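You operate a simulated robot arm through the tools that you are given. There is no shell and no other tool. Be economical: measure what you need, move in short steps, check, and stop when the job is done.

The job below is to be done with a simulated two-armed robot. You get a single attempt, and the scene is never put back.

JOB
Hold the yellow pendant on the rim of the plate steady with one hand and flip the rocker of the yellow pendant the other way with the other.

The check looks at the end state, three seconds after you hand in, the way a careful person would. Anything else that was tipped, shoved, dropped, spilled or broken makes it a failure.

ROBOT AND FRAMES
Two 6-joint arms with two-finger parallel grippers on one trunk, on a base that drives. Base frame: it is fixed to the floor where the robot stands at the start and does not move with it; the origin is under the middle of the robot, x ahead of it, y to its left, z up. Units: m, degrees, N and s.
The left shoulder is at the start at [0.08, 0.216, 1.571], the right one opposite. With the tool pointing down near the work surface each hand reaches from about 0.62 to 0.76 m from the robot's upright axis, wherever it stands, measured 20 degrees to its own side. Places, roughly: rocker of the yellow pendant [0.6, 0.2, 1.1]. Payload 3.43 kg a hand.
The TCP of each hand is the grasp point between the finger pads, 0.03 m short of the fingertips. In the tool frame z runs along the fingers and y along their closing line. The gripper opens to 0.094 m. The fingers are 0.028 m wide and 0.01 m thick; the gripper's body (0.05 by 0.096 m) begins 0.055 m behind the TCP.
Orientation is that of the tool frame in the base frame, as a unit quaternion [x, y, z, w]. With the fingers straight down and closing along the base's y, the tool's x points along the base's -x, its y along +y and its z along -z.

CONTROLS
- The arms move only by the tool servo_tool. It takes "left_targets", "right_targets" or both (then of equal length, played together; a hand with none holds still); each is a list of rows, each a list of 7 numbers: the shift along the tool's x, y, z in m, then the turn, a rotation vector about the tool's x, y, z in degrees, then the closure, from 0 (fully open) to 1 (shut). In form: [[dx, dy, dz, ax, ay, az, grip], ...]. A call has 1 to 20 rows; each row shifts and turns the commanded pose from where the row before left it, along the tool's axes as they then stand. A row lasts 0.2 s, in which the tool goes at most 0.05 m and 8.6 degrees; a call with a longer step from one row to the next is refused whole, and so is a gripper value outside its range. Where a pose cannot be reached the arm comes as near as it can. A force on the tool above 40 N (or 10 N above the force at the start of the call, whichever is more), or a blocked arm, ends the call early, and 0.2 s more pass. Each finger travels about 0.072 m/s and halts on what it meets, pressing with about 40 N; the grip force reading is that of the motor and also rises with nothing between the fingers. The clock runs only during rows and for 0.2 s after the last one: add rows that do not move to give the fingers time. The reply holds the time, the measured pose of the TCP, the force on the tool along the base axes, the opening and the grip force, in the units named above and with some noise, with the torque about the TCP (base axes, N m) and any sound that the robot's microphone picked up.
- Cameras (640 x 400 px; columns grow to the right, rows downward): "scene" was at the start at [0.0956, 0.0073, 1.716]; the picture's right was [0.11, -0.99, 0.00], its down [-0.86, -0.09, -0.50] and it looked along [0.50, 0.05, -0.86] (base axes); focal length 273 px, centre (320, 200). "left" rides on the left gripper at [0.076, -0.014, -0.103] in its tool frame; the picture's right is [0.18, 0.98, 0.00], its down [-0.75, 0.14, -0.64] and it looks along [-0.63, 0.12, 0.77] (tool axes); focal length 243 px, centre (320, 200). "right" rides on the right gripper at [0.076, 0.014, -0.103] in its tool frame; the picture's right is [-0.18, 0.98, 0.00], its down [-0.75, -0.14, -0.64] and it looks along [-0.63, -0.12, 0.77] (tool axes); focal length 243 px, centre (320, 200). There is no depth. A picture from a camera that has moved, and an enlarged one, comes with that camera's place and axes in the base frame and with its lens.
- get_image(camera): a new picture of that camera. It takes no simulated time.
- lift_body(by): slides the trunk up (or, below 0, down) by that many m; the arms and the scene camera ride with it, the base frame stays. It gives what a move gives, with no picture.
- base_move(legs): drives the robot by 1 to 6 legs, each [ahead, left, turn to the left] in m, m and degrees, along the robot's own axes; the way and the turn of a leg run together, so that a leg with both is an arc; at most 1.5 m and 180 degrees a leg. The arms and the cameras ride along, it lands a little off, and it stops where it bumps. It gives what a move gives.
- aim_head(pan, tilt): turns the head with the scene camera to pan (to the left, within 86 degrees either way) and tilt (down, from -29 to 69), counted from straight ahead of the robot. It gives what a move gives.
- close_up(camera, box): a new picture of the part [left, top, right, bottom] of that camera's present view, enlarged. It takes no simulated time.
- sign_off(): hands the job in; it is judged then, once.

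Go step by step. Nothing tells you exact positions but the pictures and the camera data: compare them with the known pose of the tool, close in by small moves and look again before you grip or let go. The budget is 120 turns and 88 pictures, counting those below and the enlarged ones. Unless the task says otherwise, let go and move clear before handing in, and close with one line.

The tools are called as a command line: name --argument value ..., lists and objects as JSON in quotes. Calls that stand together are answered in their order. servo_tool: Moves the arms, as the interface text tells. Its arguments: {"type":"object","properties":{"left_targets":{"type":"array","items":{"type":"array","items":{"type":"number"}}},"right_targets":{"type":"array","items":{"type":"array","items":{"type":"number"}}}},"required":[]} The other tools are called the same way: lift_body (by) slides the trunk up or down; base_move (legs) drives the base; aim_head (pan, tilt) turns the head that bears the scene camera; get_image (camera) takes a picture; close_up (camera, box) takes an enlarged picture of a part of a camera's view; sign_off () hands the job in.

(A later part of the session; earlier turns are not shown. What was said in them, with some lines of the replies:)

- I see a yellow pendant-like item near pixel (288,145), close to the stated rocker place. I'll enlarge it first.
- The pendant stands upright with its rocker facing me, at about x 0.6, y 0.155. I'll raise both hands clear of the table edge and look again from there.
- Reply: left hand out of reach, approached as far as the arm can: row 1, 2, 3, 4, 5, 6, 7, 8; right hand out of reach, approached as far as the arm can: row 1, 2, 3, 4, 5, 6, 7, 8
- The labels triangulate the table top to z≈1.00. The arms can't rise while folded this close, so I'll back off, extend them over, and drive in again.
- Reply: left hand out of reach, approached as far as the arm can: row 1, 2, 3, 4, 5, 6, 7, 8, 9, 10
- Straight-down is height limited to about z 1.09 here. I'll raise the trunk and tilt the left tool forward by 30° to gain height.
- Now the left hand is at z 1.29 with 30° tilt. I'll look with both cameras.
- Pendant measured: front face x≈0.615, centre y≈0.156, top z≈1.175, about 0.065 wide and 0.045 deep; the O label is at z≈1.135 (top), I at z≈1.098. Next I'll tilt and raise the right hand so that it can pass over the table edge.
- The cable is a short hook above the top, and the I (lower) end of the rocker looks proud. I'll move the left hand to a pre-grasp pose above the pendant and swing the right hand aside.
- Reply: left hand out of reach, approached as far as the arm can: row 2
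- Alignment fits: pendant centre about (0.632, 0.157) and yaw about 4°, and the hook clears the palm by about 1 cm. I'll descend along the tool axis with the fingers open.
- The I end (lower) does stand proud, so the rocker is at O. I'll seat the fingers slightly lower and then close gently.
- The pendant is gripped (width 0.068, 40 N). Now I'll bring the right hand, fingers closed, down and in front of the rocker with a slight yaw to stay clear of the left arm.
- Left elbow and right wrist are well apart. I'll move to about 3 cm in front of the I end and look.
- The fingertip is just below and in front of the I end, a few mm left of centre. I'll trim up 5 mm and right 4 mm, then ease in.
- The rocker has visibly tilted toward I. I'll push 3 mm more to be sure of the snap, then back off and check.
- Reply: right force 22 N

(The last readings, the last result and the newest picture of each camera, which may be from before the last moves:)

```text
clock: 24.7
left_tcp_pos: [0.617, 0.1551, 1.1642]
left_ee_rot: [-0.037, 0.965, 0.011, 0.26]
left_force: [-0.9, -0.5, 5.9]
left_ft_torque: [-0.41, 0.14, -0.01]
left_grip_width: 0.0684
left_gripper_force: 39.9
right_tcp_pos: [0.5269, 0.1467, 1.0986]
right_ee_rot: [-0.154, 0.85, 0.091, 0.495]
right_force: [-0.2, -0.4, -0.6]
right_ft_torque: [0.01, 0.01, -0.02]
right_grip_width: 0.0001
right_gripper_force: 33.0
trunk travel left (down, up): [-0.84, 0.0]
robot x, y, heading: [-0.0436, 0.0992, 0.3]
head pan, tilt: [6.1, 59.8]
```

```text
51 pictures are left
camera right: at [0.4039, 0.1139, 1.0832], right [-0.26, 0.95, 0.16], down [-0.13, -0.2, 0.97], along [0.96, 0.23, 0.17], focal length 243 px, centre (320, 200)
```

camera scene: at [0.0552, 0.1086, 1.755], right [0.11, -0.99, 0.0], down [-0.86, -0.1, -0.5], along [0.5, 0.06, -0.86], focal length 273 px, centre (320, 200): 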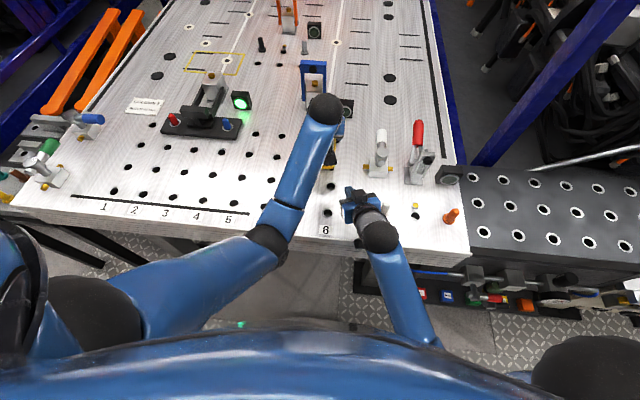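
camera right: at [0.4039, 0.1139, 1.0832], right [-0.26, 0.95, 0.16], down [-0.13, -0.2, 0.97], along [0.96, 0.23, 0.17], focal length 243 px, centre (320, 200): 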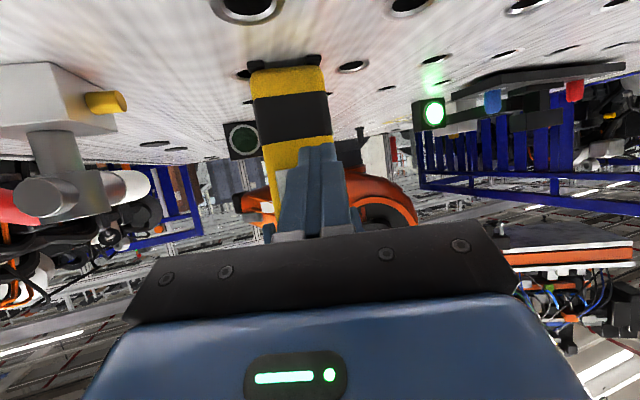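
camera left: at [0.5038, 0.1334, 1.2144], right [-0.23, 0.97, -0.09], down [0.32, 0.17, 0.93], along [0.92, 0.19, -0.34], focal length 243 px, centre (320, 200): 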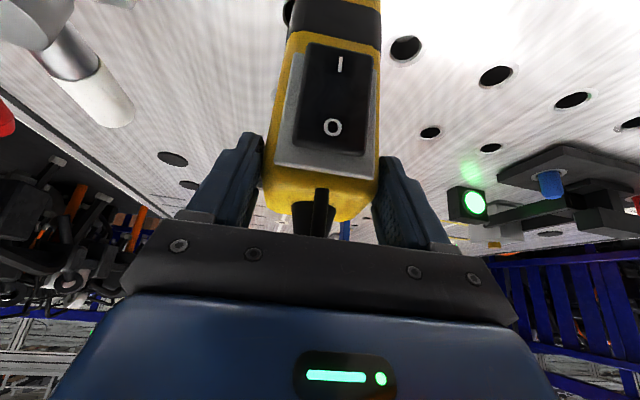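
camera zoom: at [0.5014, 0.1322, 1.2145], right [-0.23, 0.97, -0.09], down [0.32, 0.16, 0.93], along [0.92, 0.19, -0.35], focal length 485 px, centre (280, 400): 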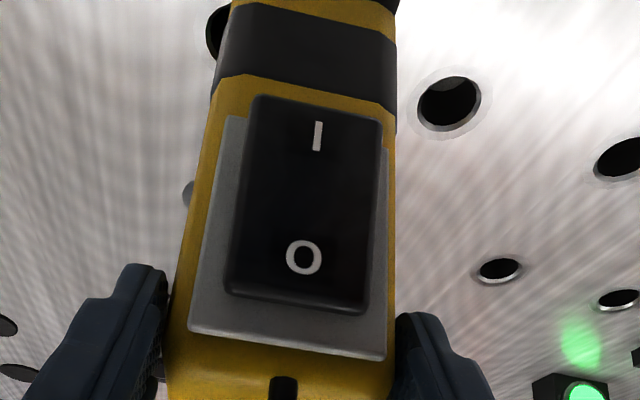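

The rocker sprang back (the O end looks as before), so the press was too low and shallow. I'll contact about 7 mm higher and press further, slightly downward so that the pendant stays seated.

servo_tool --right_targets '[[-0.0117, -0.0066, 0.0157, 0, 0, 0, 1], [-0.0117, -0.0066, 0.0157, 0, 0, 0, 1], [-0.0007, -0.0011, 0.0041, 0, 0, 0, 1], [-0.0007, -0.0011, 0.0041, 0, 0, 0, 1], [-0.0007, -0.0011, 0.0041, 0, 0, 0, 1]]'

close_up --camera "left" --box '[250, 0, 430, 200]'

```text
clock: 25.9
left_tcp_pos: [0.6204, 0.156, 1.1651]
left_ee_rot: [-0.036, 0.964, 0.011, 0.262]
left_force: [15.2, 3.8, -4.5]
left_ft_torque: [0.2, -0.95, 0.09]
left_grip_width: 0.0681
left_gripper_force: 39.7
right_tcp_pos: [0.5814, 0.1477, 1.0978]
right_ee_rot: [-0.154, 0.851, 0.09, 0.494]
right_force: [-16.0, -3.3, 5.9]
right_ft_torque: [-0.02, -0.12, -0.06]
right_grip_width: 0.0001
right_gripper_force: 33.3
trunk travel left (down, up): [-0.84, 0.0]
robot x, y, heading: [-0.0398, 0.1, 0.3]
head pan, tilt: [6.1, 59.8]
```

```text
2.00 times, centred on (340, 100) of left
camera zoom: at [0.5031, 0.1332, 1.2148], right [-0.23, 0.97, -0.09], down [0.31, 0.16, 0.94], along [0.92, 0.19, -0.34], focal length 485 px, centre (280, 400)
```

zoom: 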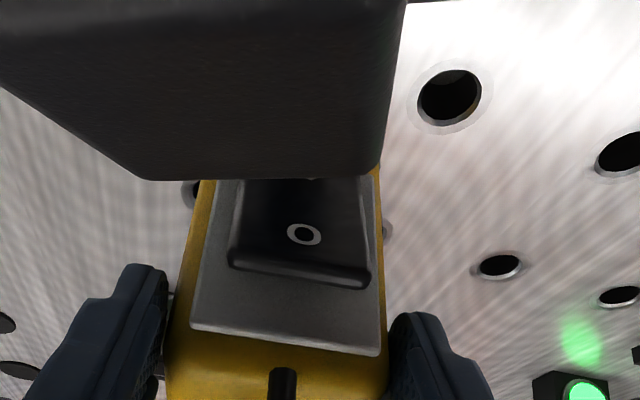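

Now the O end is clearly out. I'll back off and check that it stays.

servo_tool --right_targets '[[0.0048, 0.003, -0.0083, 0, 0, 0, 1], [0.0117, 0.0066, -0.0157, 0, 0, 0, 1], [0.0117, 0.0066, -0.0157, 0, 0, 0, 1], [0.0096, 0.006, -0.0166, 0, 0, 0, 1]]'

close_up --camera "left" --box '[250, 0, 430, 200]'

```text
clock: 26.9
left_tcp_pos: [0.6171, 0.1551, 1.1643]
left_ee_rot: [-0.036, 0.964, 0.009, 0.262]
left_force: [0.2, -0.2, 3.9]
left_ft_torque: [-0.1, 0.06, 0.01]
left_grip_width: 0.068
left_gripper_force: 40.1
right_tcp_pos: [0.5079, 0.1444, 1.0936]
right_ee_rot: [-0.154, 0.852, 0.09, 0.493]
right_force: [0.1, -0.3, 0.7]
right_ft_torque: [0.0, 0.01, 0.0]
right_grip_width: 0.0
right_gripper_force: 33.0
trunk travel left (down, up): [-0.84, 0.0]
robot x, y, heading: [-0.0404, 0.1032, 0.4]
head pan, tilt: [6.1, 59.8]
```

```text
2.00 times, centred on (340, 100) of left
camera zoom: at [0.5021, 0.1325, 1.2149], right [-0.23, 0.97, -0.09], down [0.32, 0.16, 0.93], along [0.92, 0.19, -0.34], focal length 485 px, centre (280, 400)
```

zoom: 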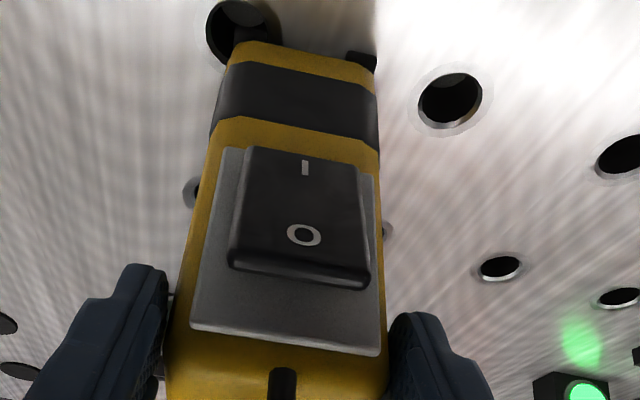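

The rocker appears flipped (O end proud), but the pendant pivoted in the grip so its bottom swung back. I'll move the right hand to the side to see the profile before correcting the tilt.

servo_tool --right_targets '[[0.004, -0.03, -0.025, 0, 0, 0, 1], [0.004, -0.03, -0.025, 0, 0, 0, 1], [0.004, -0.03, -0.025, 0, 0, 0, 1], [0.004, -0.03, -0.025, 0, 0, 0, 1], [0, 0, 0, -5.41, 0, -3.13, 1], [0, 0, 0, -5.41, 0, -3.13, 1], [0, 0, 0, -5.41, 0, -3.13, 1], [0, 0, 0, -5.41, 0, -3.13, 1]]'

get_image --camera "right"

```text
clock: 28.7
left_tcp_pos: [0.6176, 0.1549, 1.1645]
left_ee_rot: [-0.036, 0.965, 0.01, 0.261]
left_force: [-1.5, 0.6, 1.7]
left_ft_torque: [-0.13, 0.22, 0.02]
left_grip_width: 0.0681
left_gripper_force: 40.1
right_tcp_pos: [0.4628, -0.0019, 1.1298]
right_ee_rot: [-0.335, 0.797, 0.194, 0.463]
right_force: [0.2, 0.6, 0.8]
right_ft_torque: [-0.02, -0.03, 0.01]
right_grip_width: 0.0001
right_gripper_force: 33.4
trunk travel left (down, up): [-0.84, 0.0]
robot x, y, heading: [-0.0416, 0.0991, 0.4]
head pan, tilt: [6.1, 59.8]
```

```text
48 pictures are left
camera right: at [0.3642, -0.0822, 1.1134], right [-0.64, 0.75, 0.16], down [-0.03, -0.23, 0.97], along [0.77, 0.62, 0.17], focal length 243 px, centre (320, 200)
```

right: 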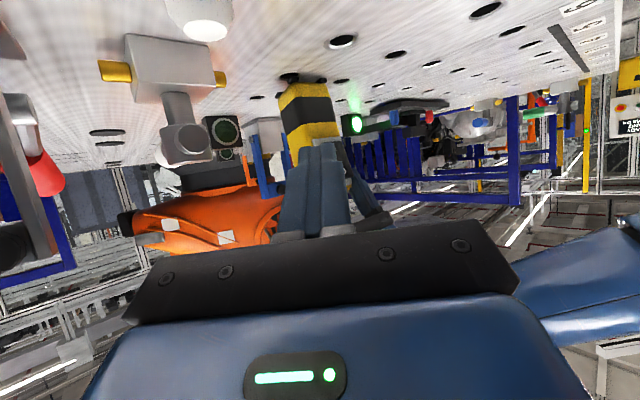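

servo_tool --right_targets '[[0, -0.02, 0, 5.41, 0, 3.13, 1], [0, -0.02, 0, 5.41, 0, 3.13, 1], [0, 0, 0, 5.41, 0, 3.13, 1], [0, 0, 0, 5.41, 0, 3.13, 1]]'

close_up --camera "right" --box '[340, 0, 540, 240]'

```text
clock: 29.7
left_tcp_pos: [0.6176, 0.1545, 1.1644]
left_ee_rot: [-0.036, 0.965, 0.01, 0.261]
left_force: [-1.3, 0.2, 1.1]
left_ft_torque: [-0.02, 0.15, -0.06]
left_grip_width: 0.0676
left_gripper_force: 39.8
right_tcp_pos: [0.4892, -0.0299, 1.1284]
right_ee_rot: [-0.153, 0.852, 0.09, 0.493]
right_force: [0.0, 0.0, -0.6]
right_ft_torque: [0.02, -0.02, 0.05]
right_grip_width: 0.0001
right_gripper_force: 33.4
trunk travel left (down, up): [-0.84, 0.0]
robot x, y, heading: [-0.0414, 0.1029, 0.3]
head pan, tilt: [6.1, 59.8]
```

```text
1.67 times, centred on (440, 120) of right
camera zoom: at [0.3657, -0.0613, 1.1134], right [-0.26, 0.95, 0.16], down [-0.12, -0.2, 0.97], along [0.96, 0.23, 0.17], focal length 404 px, centre (120, 333)
```

zoom: 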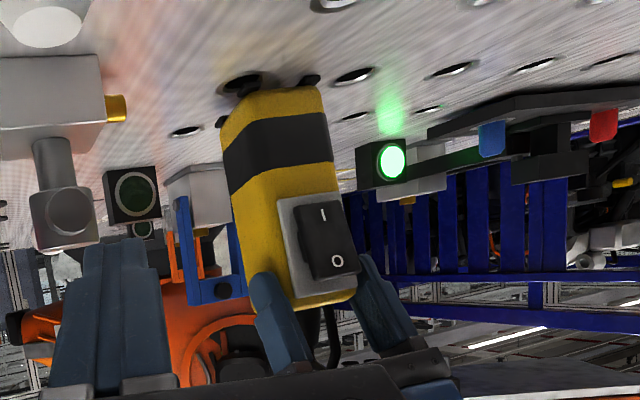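

Confirmed: the O end is proud, so the rocker is flipped. The pendant leans about 13° in the grip, so I'll rotate the left hand about the grip point to stand it upright.

servo_tool --left_targets '[[-0.0008, 0, -0.0013, 0, 0, 0, 0.8], [-0.0012, 0, 0, 0, 3.4, 0, 0.8], [-0.0012, 0, 0, 0, 3.4, 0, 0.8], [-0.0012, 0, 0, 0, 3.4, 0, 0.8], [-0.0012, 0, 0, 0, 3.0, 0, 0.8], [0, 0, 0, 0, 0, 0, 0.8]]'

close_up --camera "right" --box '[340, 0, 540, 240]'

get_image --camera "left"

```text
clock: 31.1
left_tcp_pos: [0.6236, 0.1567, 1.1694]
left_ee_rot: [-0.037, 0.988, 0.006, 0.149]
left_force: [2.2, -0.4, 1.1]
left_ft_torque: [-0.09, -0.51, 0.09]
left_grip_width: 0.0679
left_gripper_force: 40.4
right_tcp_pos: [0.4898, -0.0302, 1.1296]
right_ee_rot: [-0.153, 0.852, 0.089, 0.493]
right_force: [-0.3, -0.1, -0.2]
right_ft_torque: [0.06, 0.02, 0.03]
right_grip_width: 0.0
right_gripper_force: 33.2
trunk travel left (down, up): [-0.84, 0.0]
robot x, y, heading: [-0.0427, 0.1022, 0.3]
head pan, tilt: [6.1, 59.8]
```

```text
1.67 times, centred on (440, 120) of right
camera zoom: at [0.3663, -0.0614, 1.1134], right [-0.26, 0.95, 0.16], down [-0.12, -0.2, 0.97], along [0.96, 0.23, 0.17], focal length 404 px, centre (120, 333)
```

zoom: 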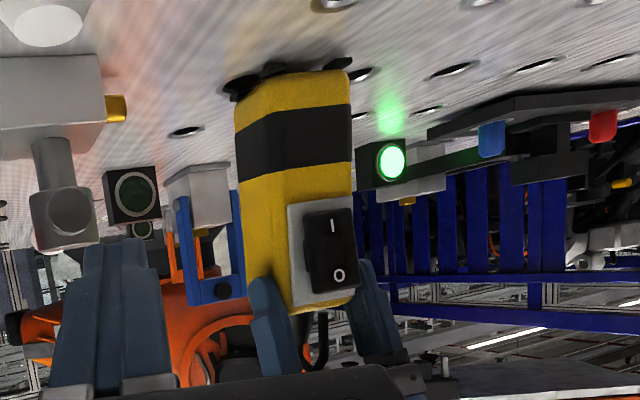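

```text
45 pictures are left
camera left: at [0.5224, 0.1344, 1.2446], right [-0.25, 0.97, -0.05], down [0.52, 0.18, 0.84], along [0.82, 0.18, -0.55], focal length 243 px, centre (320, 200)
```

left: 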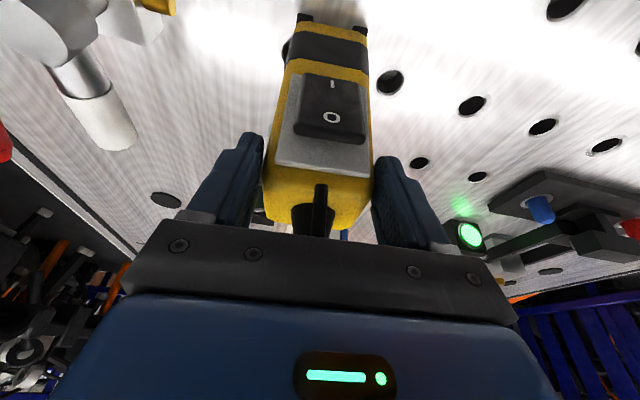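

The pendant is upright again, near its original spot. I'll lower it gently until the feet bear on the plate.

servo_tool --left_targets '[[0.0003, 0, 0.001, 0, 0, 0, 0.8], [0.0003, 0, 0.001, 0, 0, 0, 0.8], [0, 0, 0, 0, 0, 0, 0.8]]'

close_up --camera "right" --box '[380, 0, 480, 120]'

```text
clock: 31.9
left_tcp_pos: [0.6226, 0.1571, 1.1679]
left_ee_rot: [-0.038, 0.988, 0.005, 0.152]
left_force: [2.3, 1.0, 13.5]
left_ft_torque: [0.14, -1.13, 0.04]
left_grip_width: 0.0679
left_gripper_force: 40.4
right_tcp_pos: [0.4876, -0.0293, 1.1301]
right_ee_rot: [-0.153, 0.851, 0.089, 0.494]
right_force: [-0.8, -0.7, -0.2]
right_ft_torque: [-0.01, -0.01, 0.02]
right_grip_width: 0.0
right_gripper_force: 33.2
trunk travel left (down, up): [-0.84, 0.0]
robot x, y, heading: [-0.0395, 0.1036, 0.4]
head pan, tilt: [6.1, 59.8]
```

```text
3.33 times, centred on (430, 60) of right
camera zoom: at [0.3648, -0.0614, 1.1141], right [-0.26, 0.95, 0.16], down [-0.12, -0.2, 0.97], along [0.96, 0.23, 0.17], focal length 809 px, centre (-47, 667)
```

zoom: 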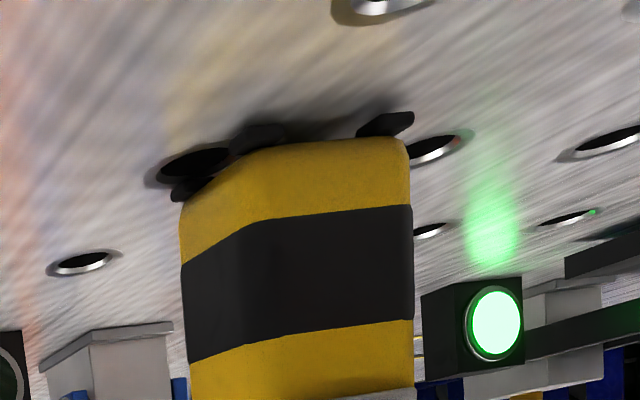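

The feet are on the plate (13 N). I'll ease off about 1 mm and open slowly.

servo_tool --left_targets '[[-0.0003, 0, -0.0009, 0, 0, 0, 0.8], [0, 0, 0, 0, 0, 0, 0.8], [0, 0, 0, 0, 0, 0, 0.25], [0, 0, 0, 0, 0, 0, 0.22], [0, 0, 0, 0, 0, 0, 0.15], [0, 0, 0, 0, 0, 0, 0.05], [0, 0, 0, 0, 0, 0, 0]]'

close_up --camera "right" --box '[340, 0, 540, 240]'

get_image --camera "left"

```text
clock: 33.5
left_tcp_pos: [0.6237, 0.1571, 1.1677]
left_ee_rot: [-0.037, 0.988, 0.006, 0.148]
left_force: [0.1, -0.5, 0.7]
left_ft_torque: [0.01, -0.01, 0.0]
left_grip_width: 0.0935
left_gripper_force: 0.0
right_tcp_pos: [0.4901, -0.0306, 1.1299]
right_ee_rot: [-0.153, 0.852, 0.089, 0.493]
right_force: [-0.1, -0.4, -0.2]
right_ft_torque: [0.01, 0.02, -0.01]
right_grip_width: 0.0
right_gripper_force: 33.5
trunk travel left (down, up): [-0.84, 0.0]
robot x, y, heading: [-0.0386, 0.0978, 0.4]
head pan, tilt: [6.1, 59.8]
```

```text
1.67 times, centred on (440, 120) of right
camera zoom: at [0.3662, -0.0615, 1.1133], right [-0.26, 0.95, 0.16], down [-0.12, -0.2, 0.97], along [0.96, 0.23, 0.17], focal length 404 px, centre (120, 333)
```

zoom: 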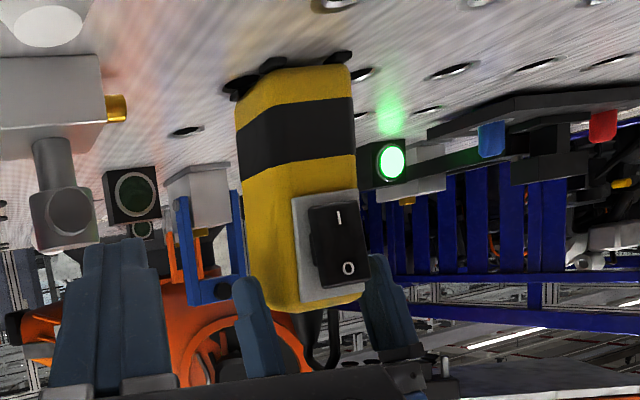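

```text
42 pictures are left
camera left: at [0.522, 0.1342, 1.2428], right [-0.25, 0.97, -0.05], down [0.52, 0.18, 0.84], along [0.82, 0.18, -0.55], focal length 243 px, centre (320, 200)
```

left: 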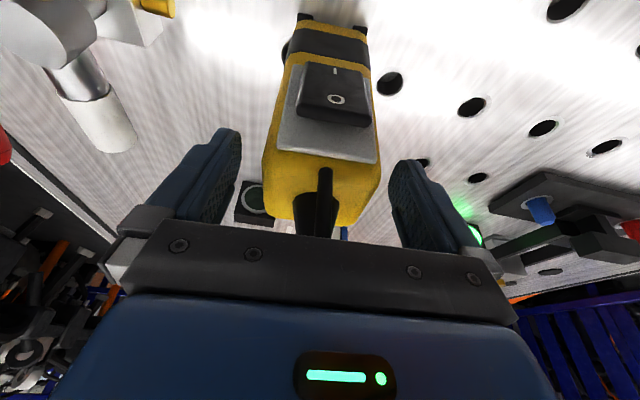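

close_up --camera "right" --box '[380, 0, 480, 120]'

close_up --camera "left" --box '[230, 0, 420, 250]'

close_up --camera "right" --box '[400, 120, 500, 240]'

```text
3.33 times, centred on (430, 60) of right
camera zoom: at [0.3662, -0.0615, 1.1133], right [-0.26, 0.95, 0.16], down [-0.12, -0.2, 0.97], along [0.96, 0.23, 0.17], focal length 809 px, centre (-47, 667)
```

zoom: 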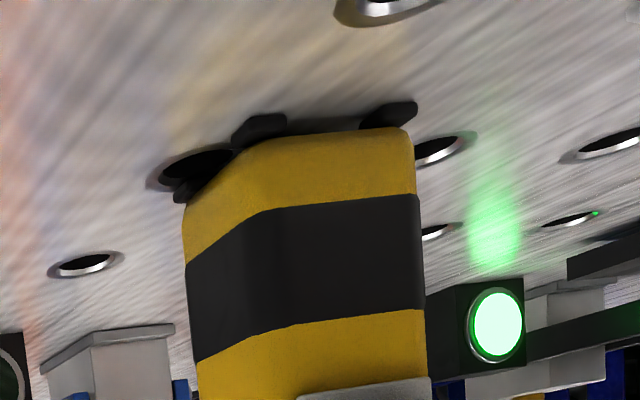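

```text
1.60 times, centred on (325, 125) of left
camera zoom: at [0.522, 0.1342, 1.2428], right [-0.25, 0.97, -0.05], down [0.52, 0.18, 0.84], along [0.82, 0.18, -0.55], focal length 388 px, centre (312, 320)
```

zoom: 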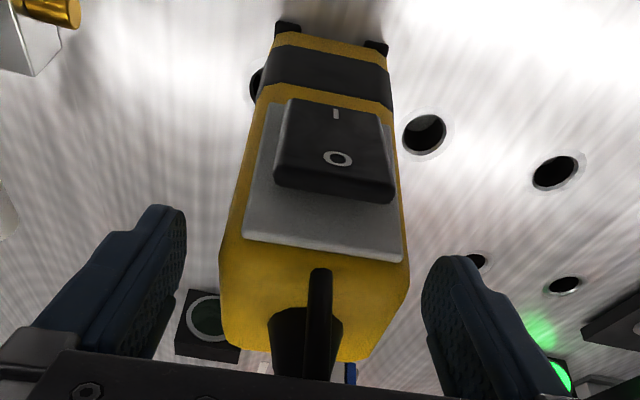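

```text
3.33 times, centred on (450, 180) of right
camera zoom: at [0.3662, -0.0615, 1.1133], right [-0.26, 0.95, 0.16], down [-0.12, -0.2, 0.97], along [0.96, 0.23, 0.17], focal length 809 px, centre (-113, 267)
```

zoom: 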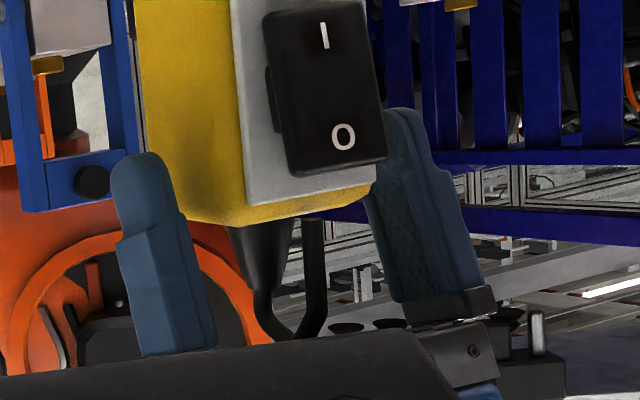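

The pendant stands on its feet with the rocker at I. I'll withdraw the left hand slowly straight along its axis.

servo_tool --left_targets '[[0, 0, -0.01, 0, 0, 0, 0], [0, 0, -0.01, 0, 0, 0, 0], [0, 0, -0.01, 0, 0, 0, 0]]'

close_up --camera "right" --box '[340, 0, 540, 240]'

```text
clock: 34.3
left_tcp_pos: [0.6151, 0.1553, 1.196]
left_ee_rot: [-0.037, 0.988, 0.005, 0.15]
left_force: [-0.3, -0.4, -0.5]
left_ft_torque: [0.01, -0.01, 0.0]
left_grip_width: 0.094
left_gripper_force: 0.1
right_tcp_pos: [0.4893, -0.0297, 1.1309]
right_ee_rot: [-0.154, 0.852, 0.089, 0.493]
right_force: [0.7, -0.3, 0.6]
right_ft_torque: [0.0, -0.02, -0.01]
right_grip_width: 0.0
right_gripper_force: 33.1
trunk travel left (down, up): [-0.84, 0.0]
robot x, y, heading: [-0.039, 0.1021, 0.6]
head pan, tilt: [6.1, 59.8]
```

```text
1.67 times, centred on (440, 120) of right
camera zoom: at [0.366, -0.0615, 1.1134], right [-0.26, 0.95, 0.16], down [-0.12, -0.2, 0.97], along [0.96, 0.23, 0.17], focal length 404 px, centre (120, 333)
```

zoom: 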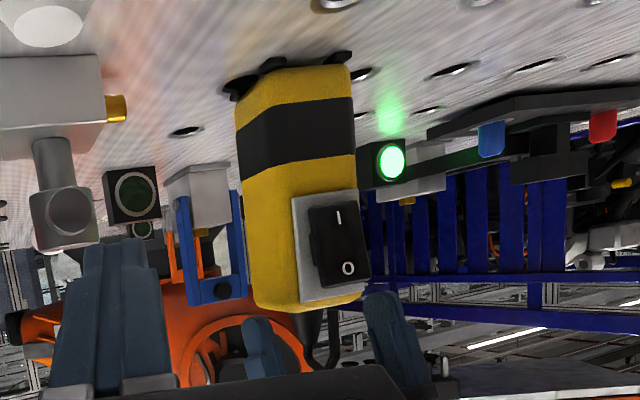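

Stable. I'll continue withdrawing the left hand, then back the robot off.

servo_tool --left_targets '[[0, 0, -0.02, 0, -3, 0, 0], [0, 0, -0.02, 0, -3, 0, 0], [0, 0, -0.02, 0, -3, 0, 0], [0, 0, -0.02, 0, -3, 0, 0], [0, 0, -0.02, 0, 0, 0, 0]]' --right_targets '[[0, 0, -0.02, 0, 0, 0, 1], [0, 0, -0.02, 0, 0, 0, 1], [0, 0, -0.02, 0, 0, 0, 1], [0, 0, -0.02, 0, 0, 0, 1], [0, 0, 0, 0, 0, 0, 1]]'

get_image --camera "left"

```text
clock: 35.5
left_tcp_pos: [0.5748, 0.1518, 1.2883]
left_ee_rot: [-0.036, 0.967, 0.01, 0.25]
left_force: [0.3, 0.8, -0.6]
left_ft_torque: [-0.03, 0.01, 0.0]
left_grip_width: 0.0939
left_gripper_force: 0.1
right_tcp_pos: [0.4239, -0.0538, 1.1697]
right_ee_rot: [-0.155, 0.852, 0.091, 0.493]
right_force: [-0.6, 0.4, -0.4]
right_ft_torque: [0.02, -0.01, -0.01]
right_grip_width: 0.0
right_gripper_force: 33.7
trunk travel left (down, up): [-0.84, 0.0]
robot x, y, heading: [-0.0418, 0.0998, 0.3]
head pan, tilt: [6.1, 59.8]
```

```text
37 pictures are left
camera left: at [0.4595, 0.1292, 1.3402], right [-0.23, 0.97, -0.09], down [0.33, 0.17, 0.93], along [0.91, 0.19, -0.36], focal length 243 px, centre (320, 200)
```

left: 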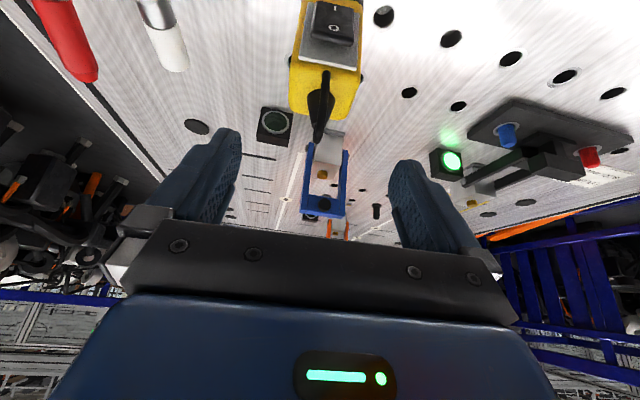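

The pendant stands in place and the hands are clear above it. I'll back the base off 0.3 m and take a last look.

base_move --legs '[[-0.3, 0, 0]]'

get_image --camera "scene"

close_up --camera "left" --box '[220, 80, 380, 240]'

```text
clock: 37.5
left_tcp_pos: [0.2818, 0.1505, 1.2854]
left_ee_rot: [-0.036, 0.968, 0.009, 0.25]
left_force: [-0.6, 0.2, -0.6]
left_ft_torque: [0.01, 0.01, 0.01]
left_grip_width: 0.0939
left_gripper_force: 0.1
right_tcp_pos: [0.1297, -0.0572, 1.1678]
right_ee_rot: [-0.153, 0.852, 0.089, 0.492]
right_force: [0.9, -0.4, -0.4]
right_ft_torque: [0.01, -0.02, 0.0]
right_grip_width: 0.0002
right_gripper_force: 33.1
trunk travel left (down, up): [-0.84, 0.0]
robot x, y, heading: [-0.3387, 0.0982, 0.3]
head pan, tilt: [6.1, 59.8]
```

```text
36 pictures are left
camera scene: at [-0.2379, 0.1065, 1.7547], right [0.11, -0.99, 0.0], down [-0.86, -0.1, -0.5], along [0.5, 0.06, -0.87], focal length 273 px, centre (320, 200)
```

scene: 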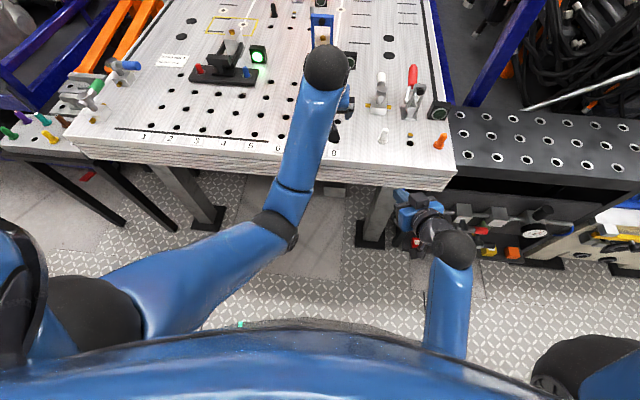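

```text
2.50 times, centred on (300, 160) of left
camera zoom: at [0.1665, 0.1278, 1.3384], right [-0.24, 0.97, -0.09], down [0.34, 0.17, 0.93], along [0.91, 0.19, -0.37], focal length 606 px, centre (370, 300)
```

zoom: 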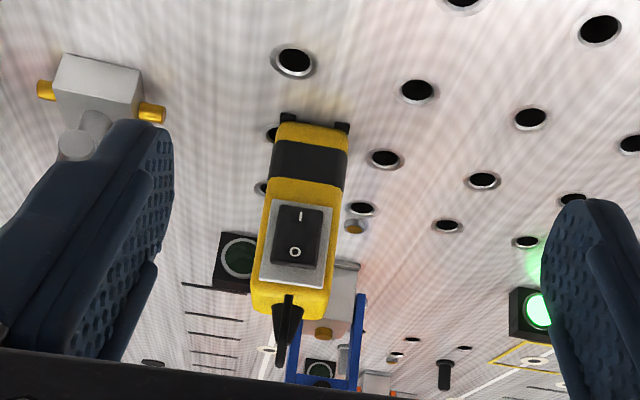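

The pendant stands upright at its place with the rocker now at I, and nothing else looks disturbed. I'll hand in.

sign_off

```text
The job is handed in.
```

I held the yellow pendant with the left hand and flipped its rocker from O to I with the right. It is standing upright on its feet, within a few millimetres of its original spot, and both hands are clear. The first press sprang back, and the second tipped the pendant about 13° in the grip, so I stood it up again before letting go.
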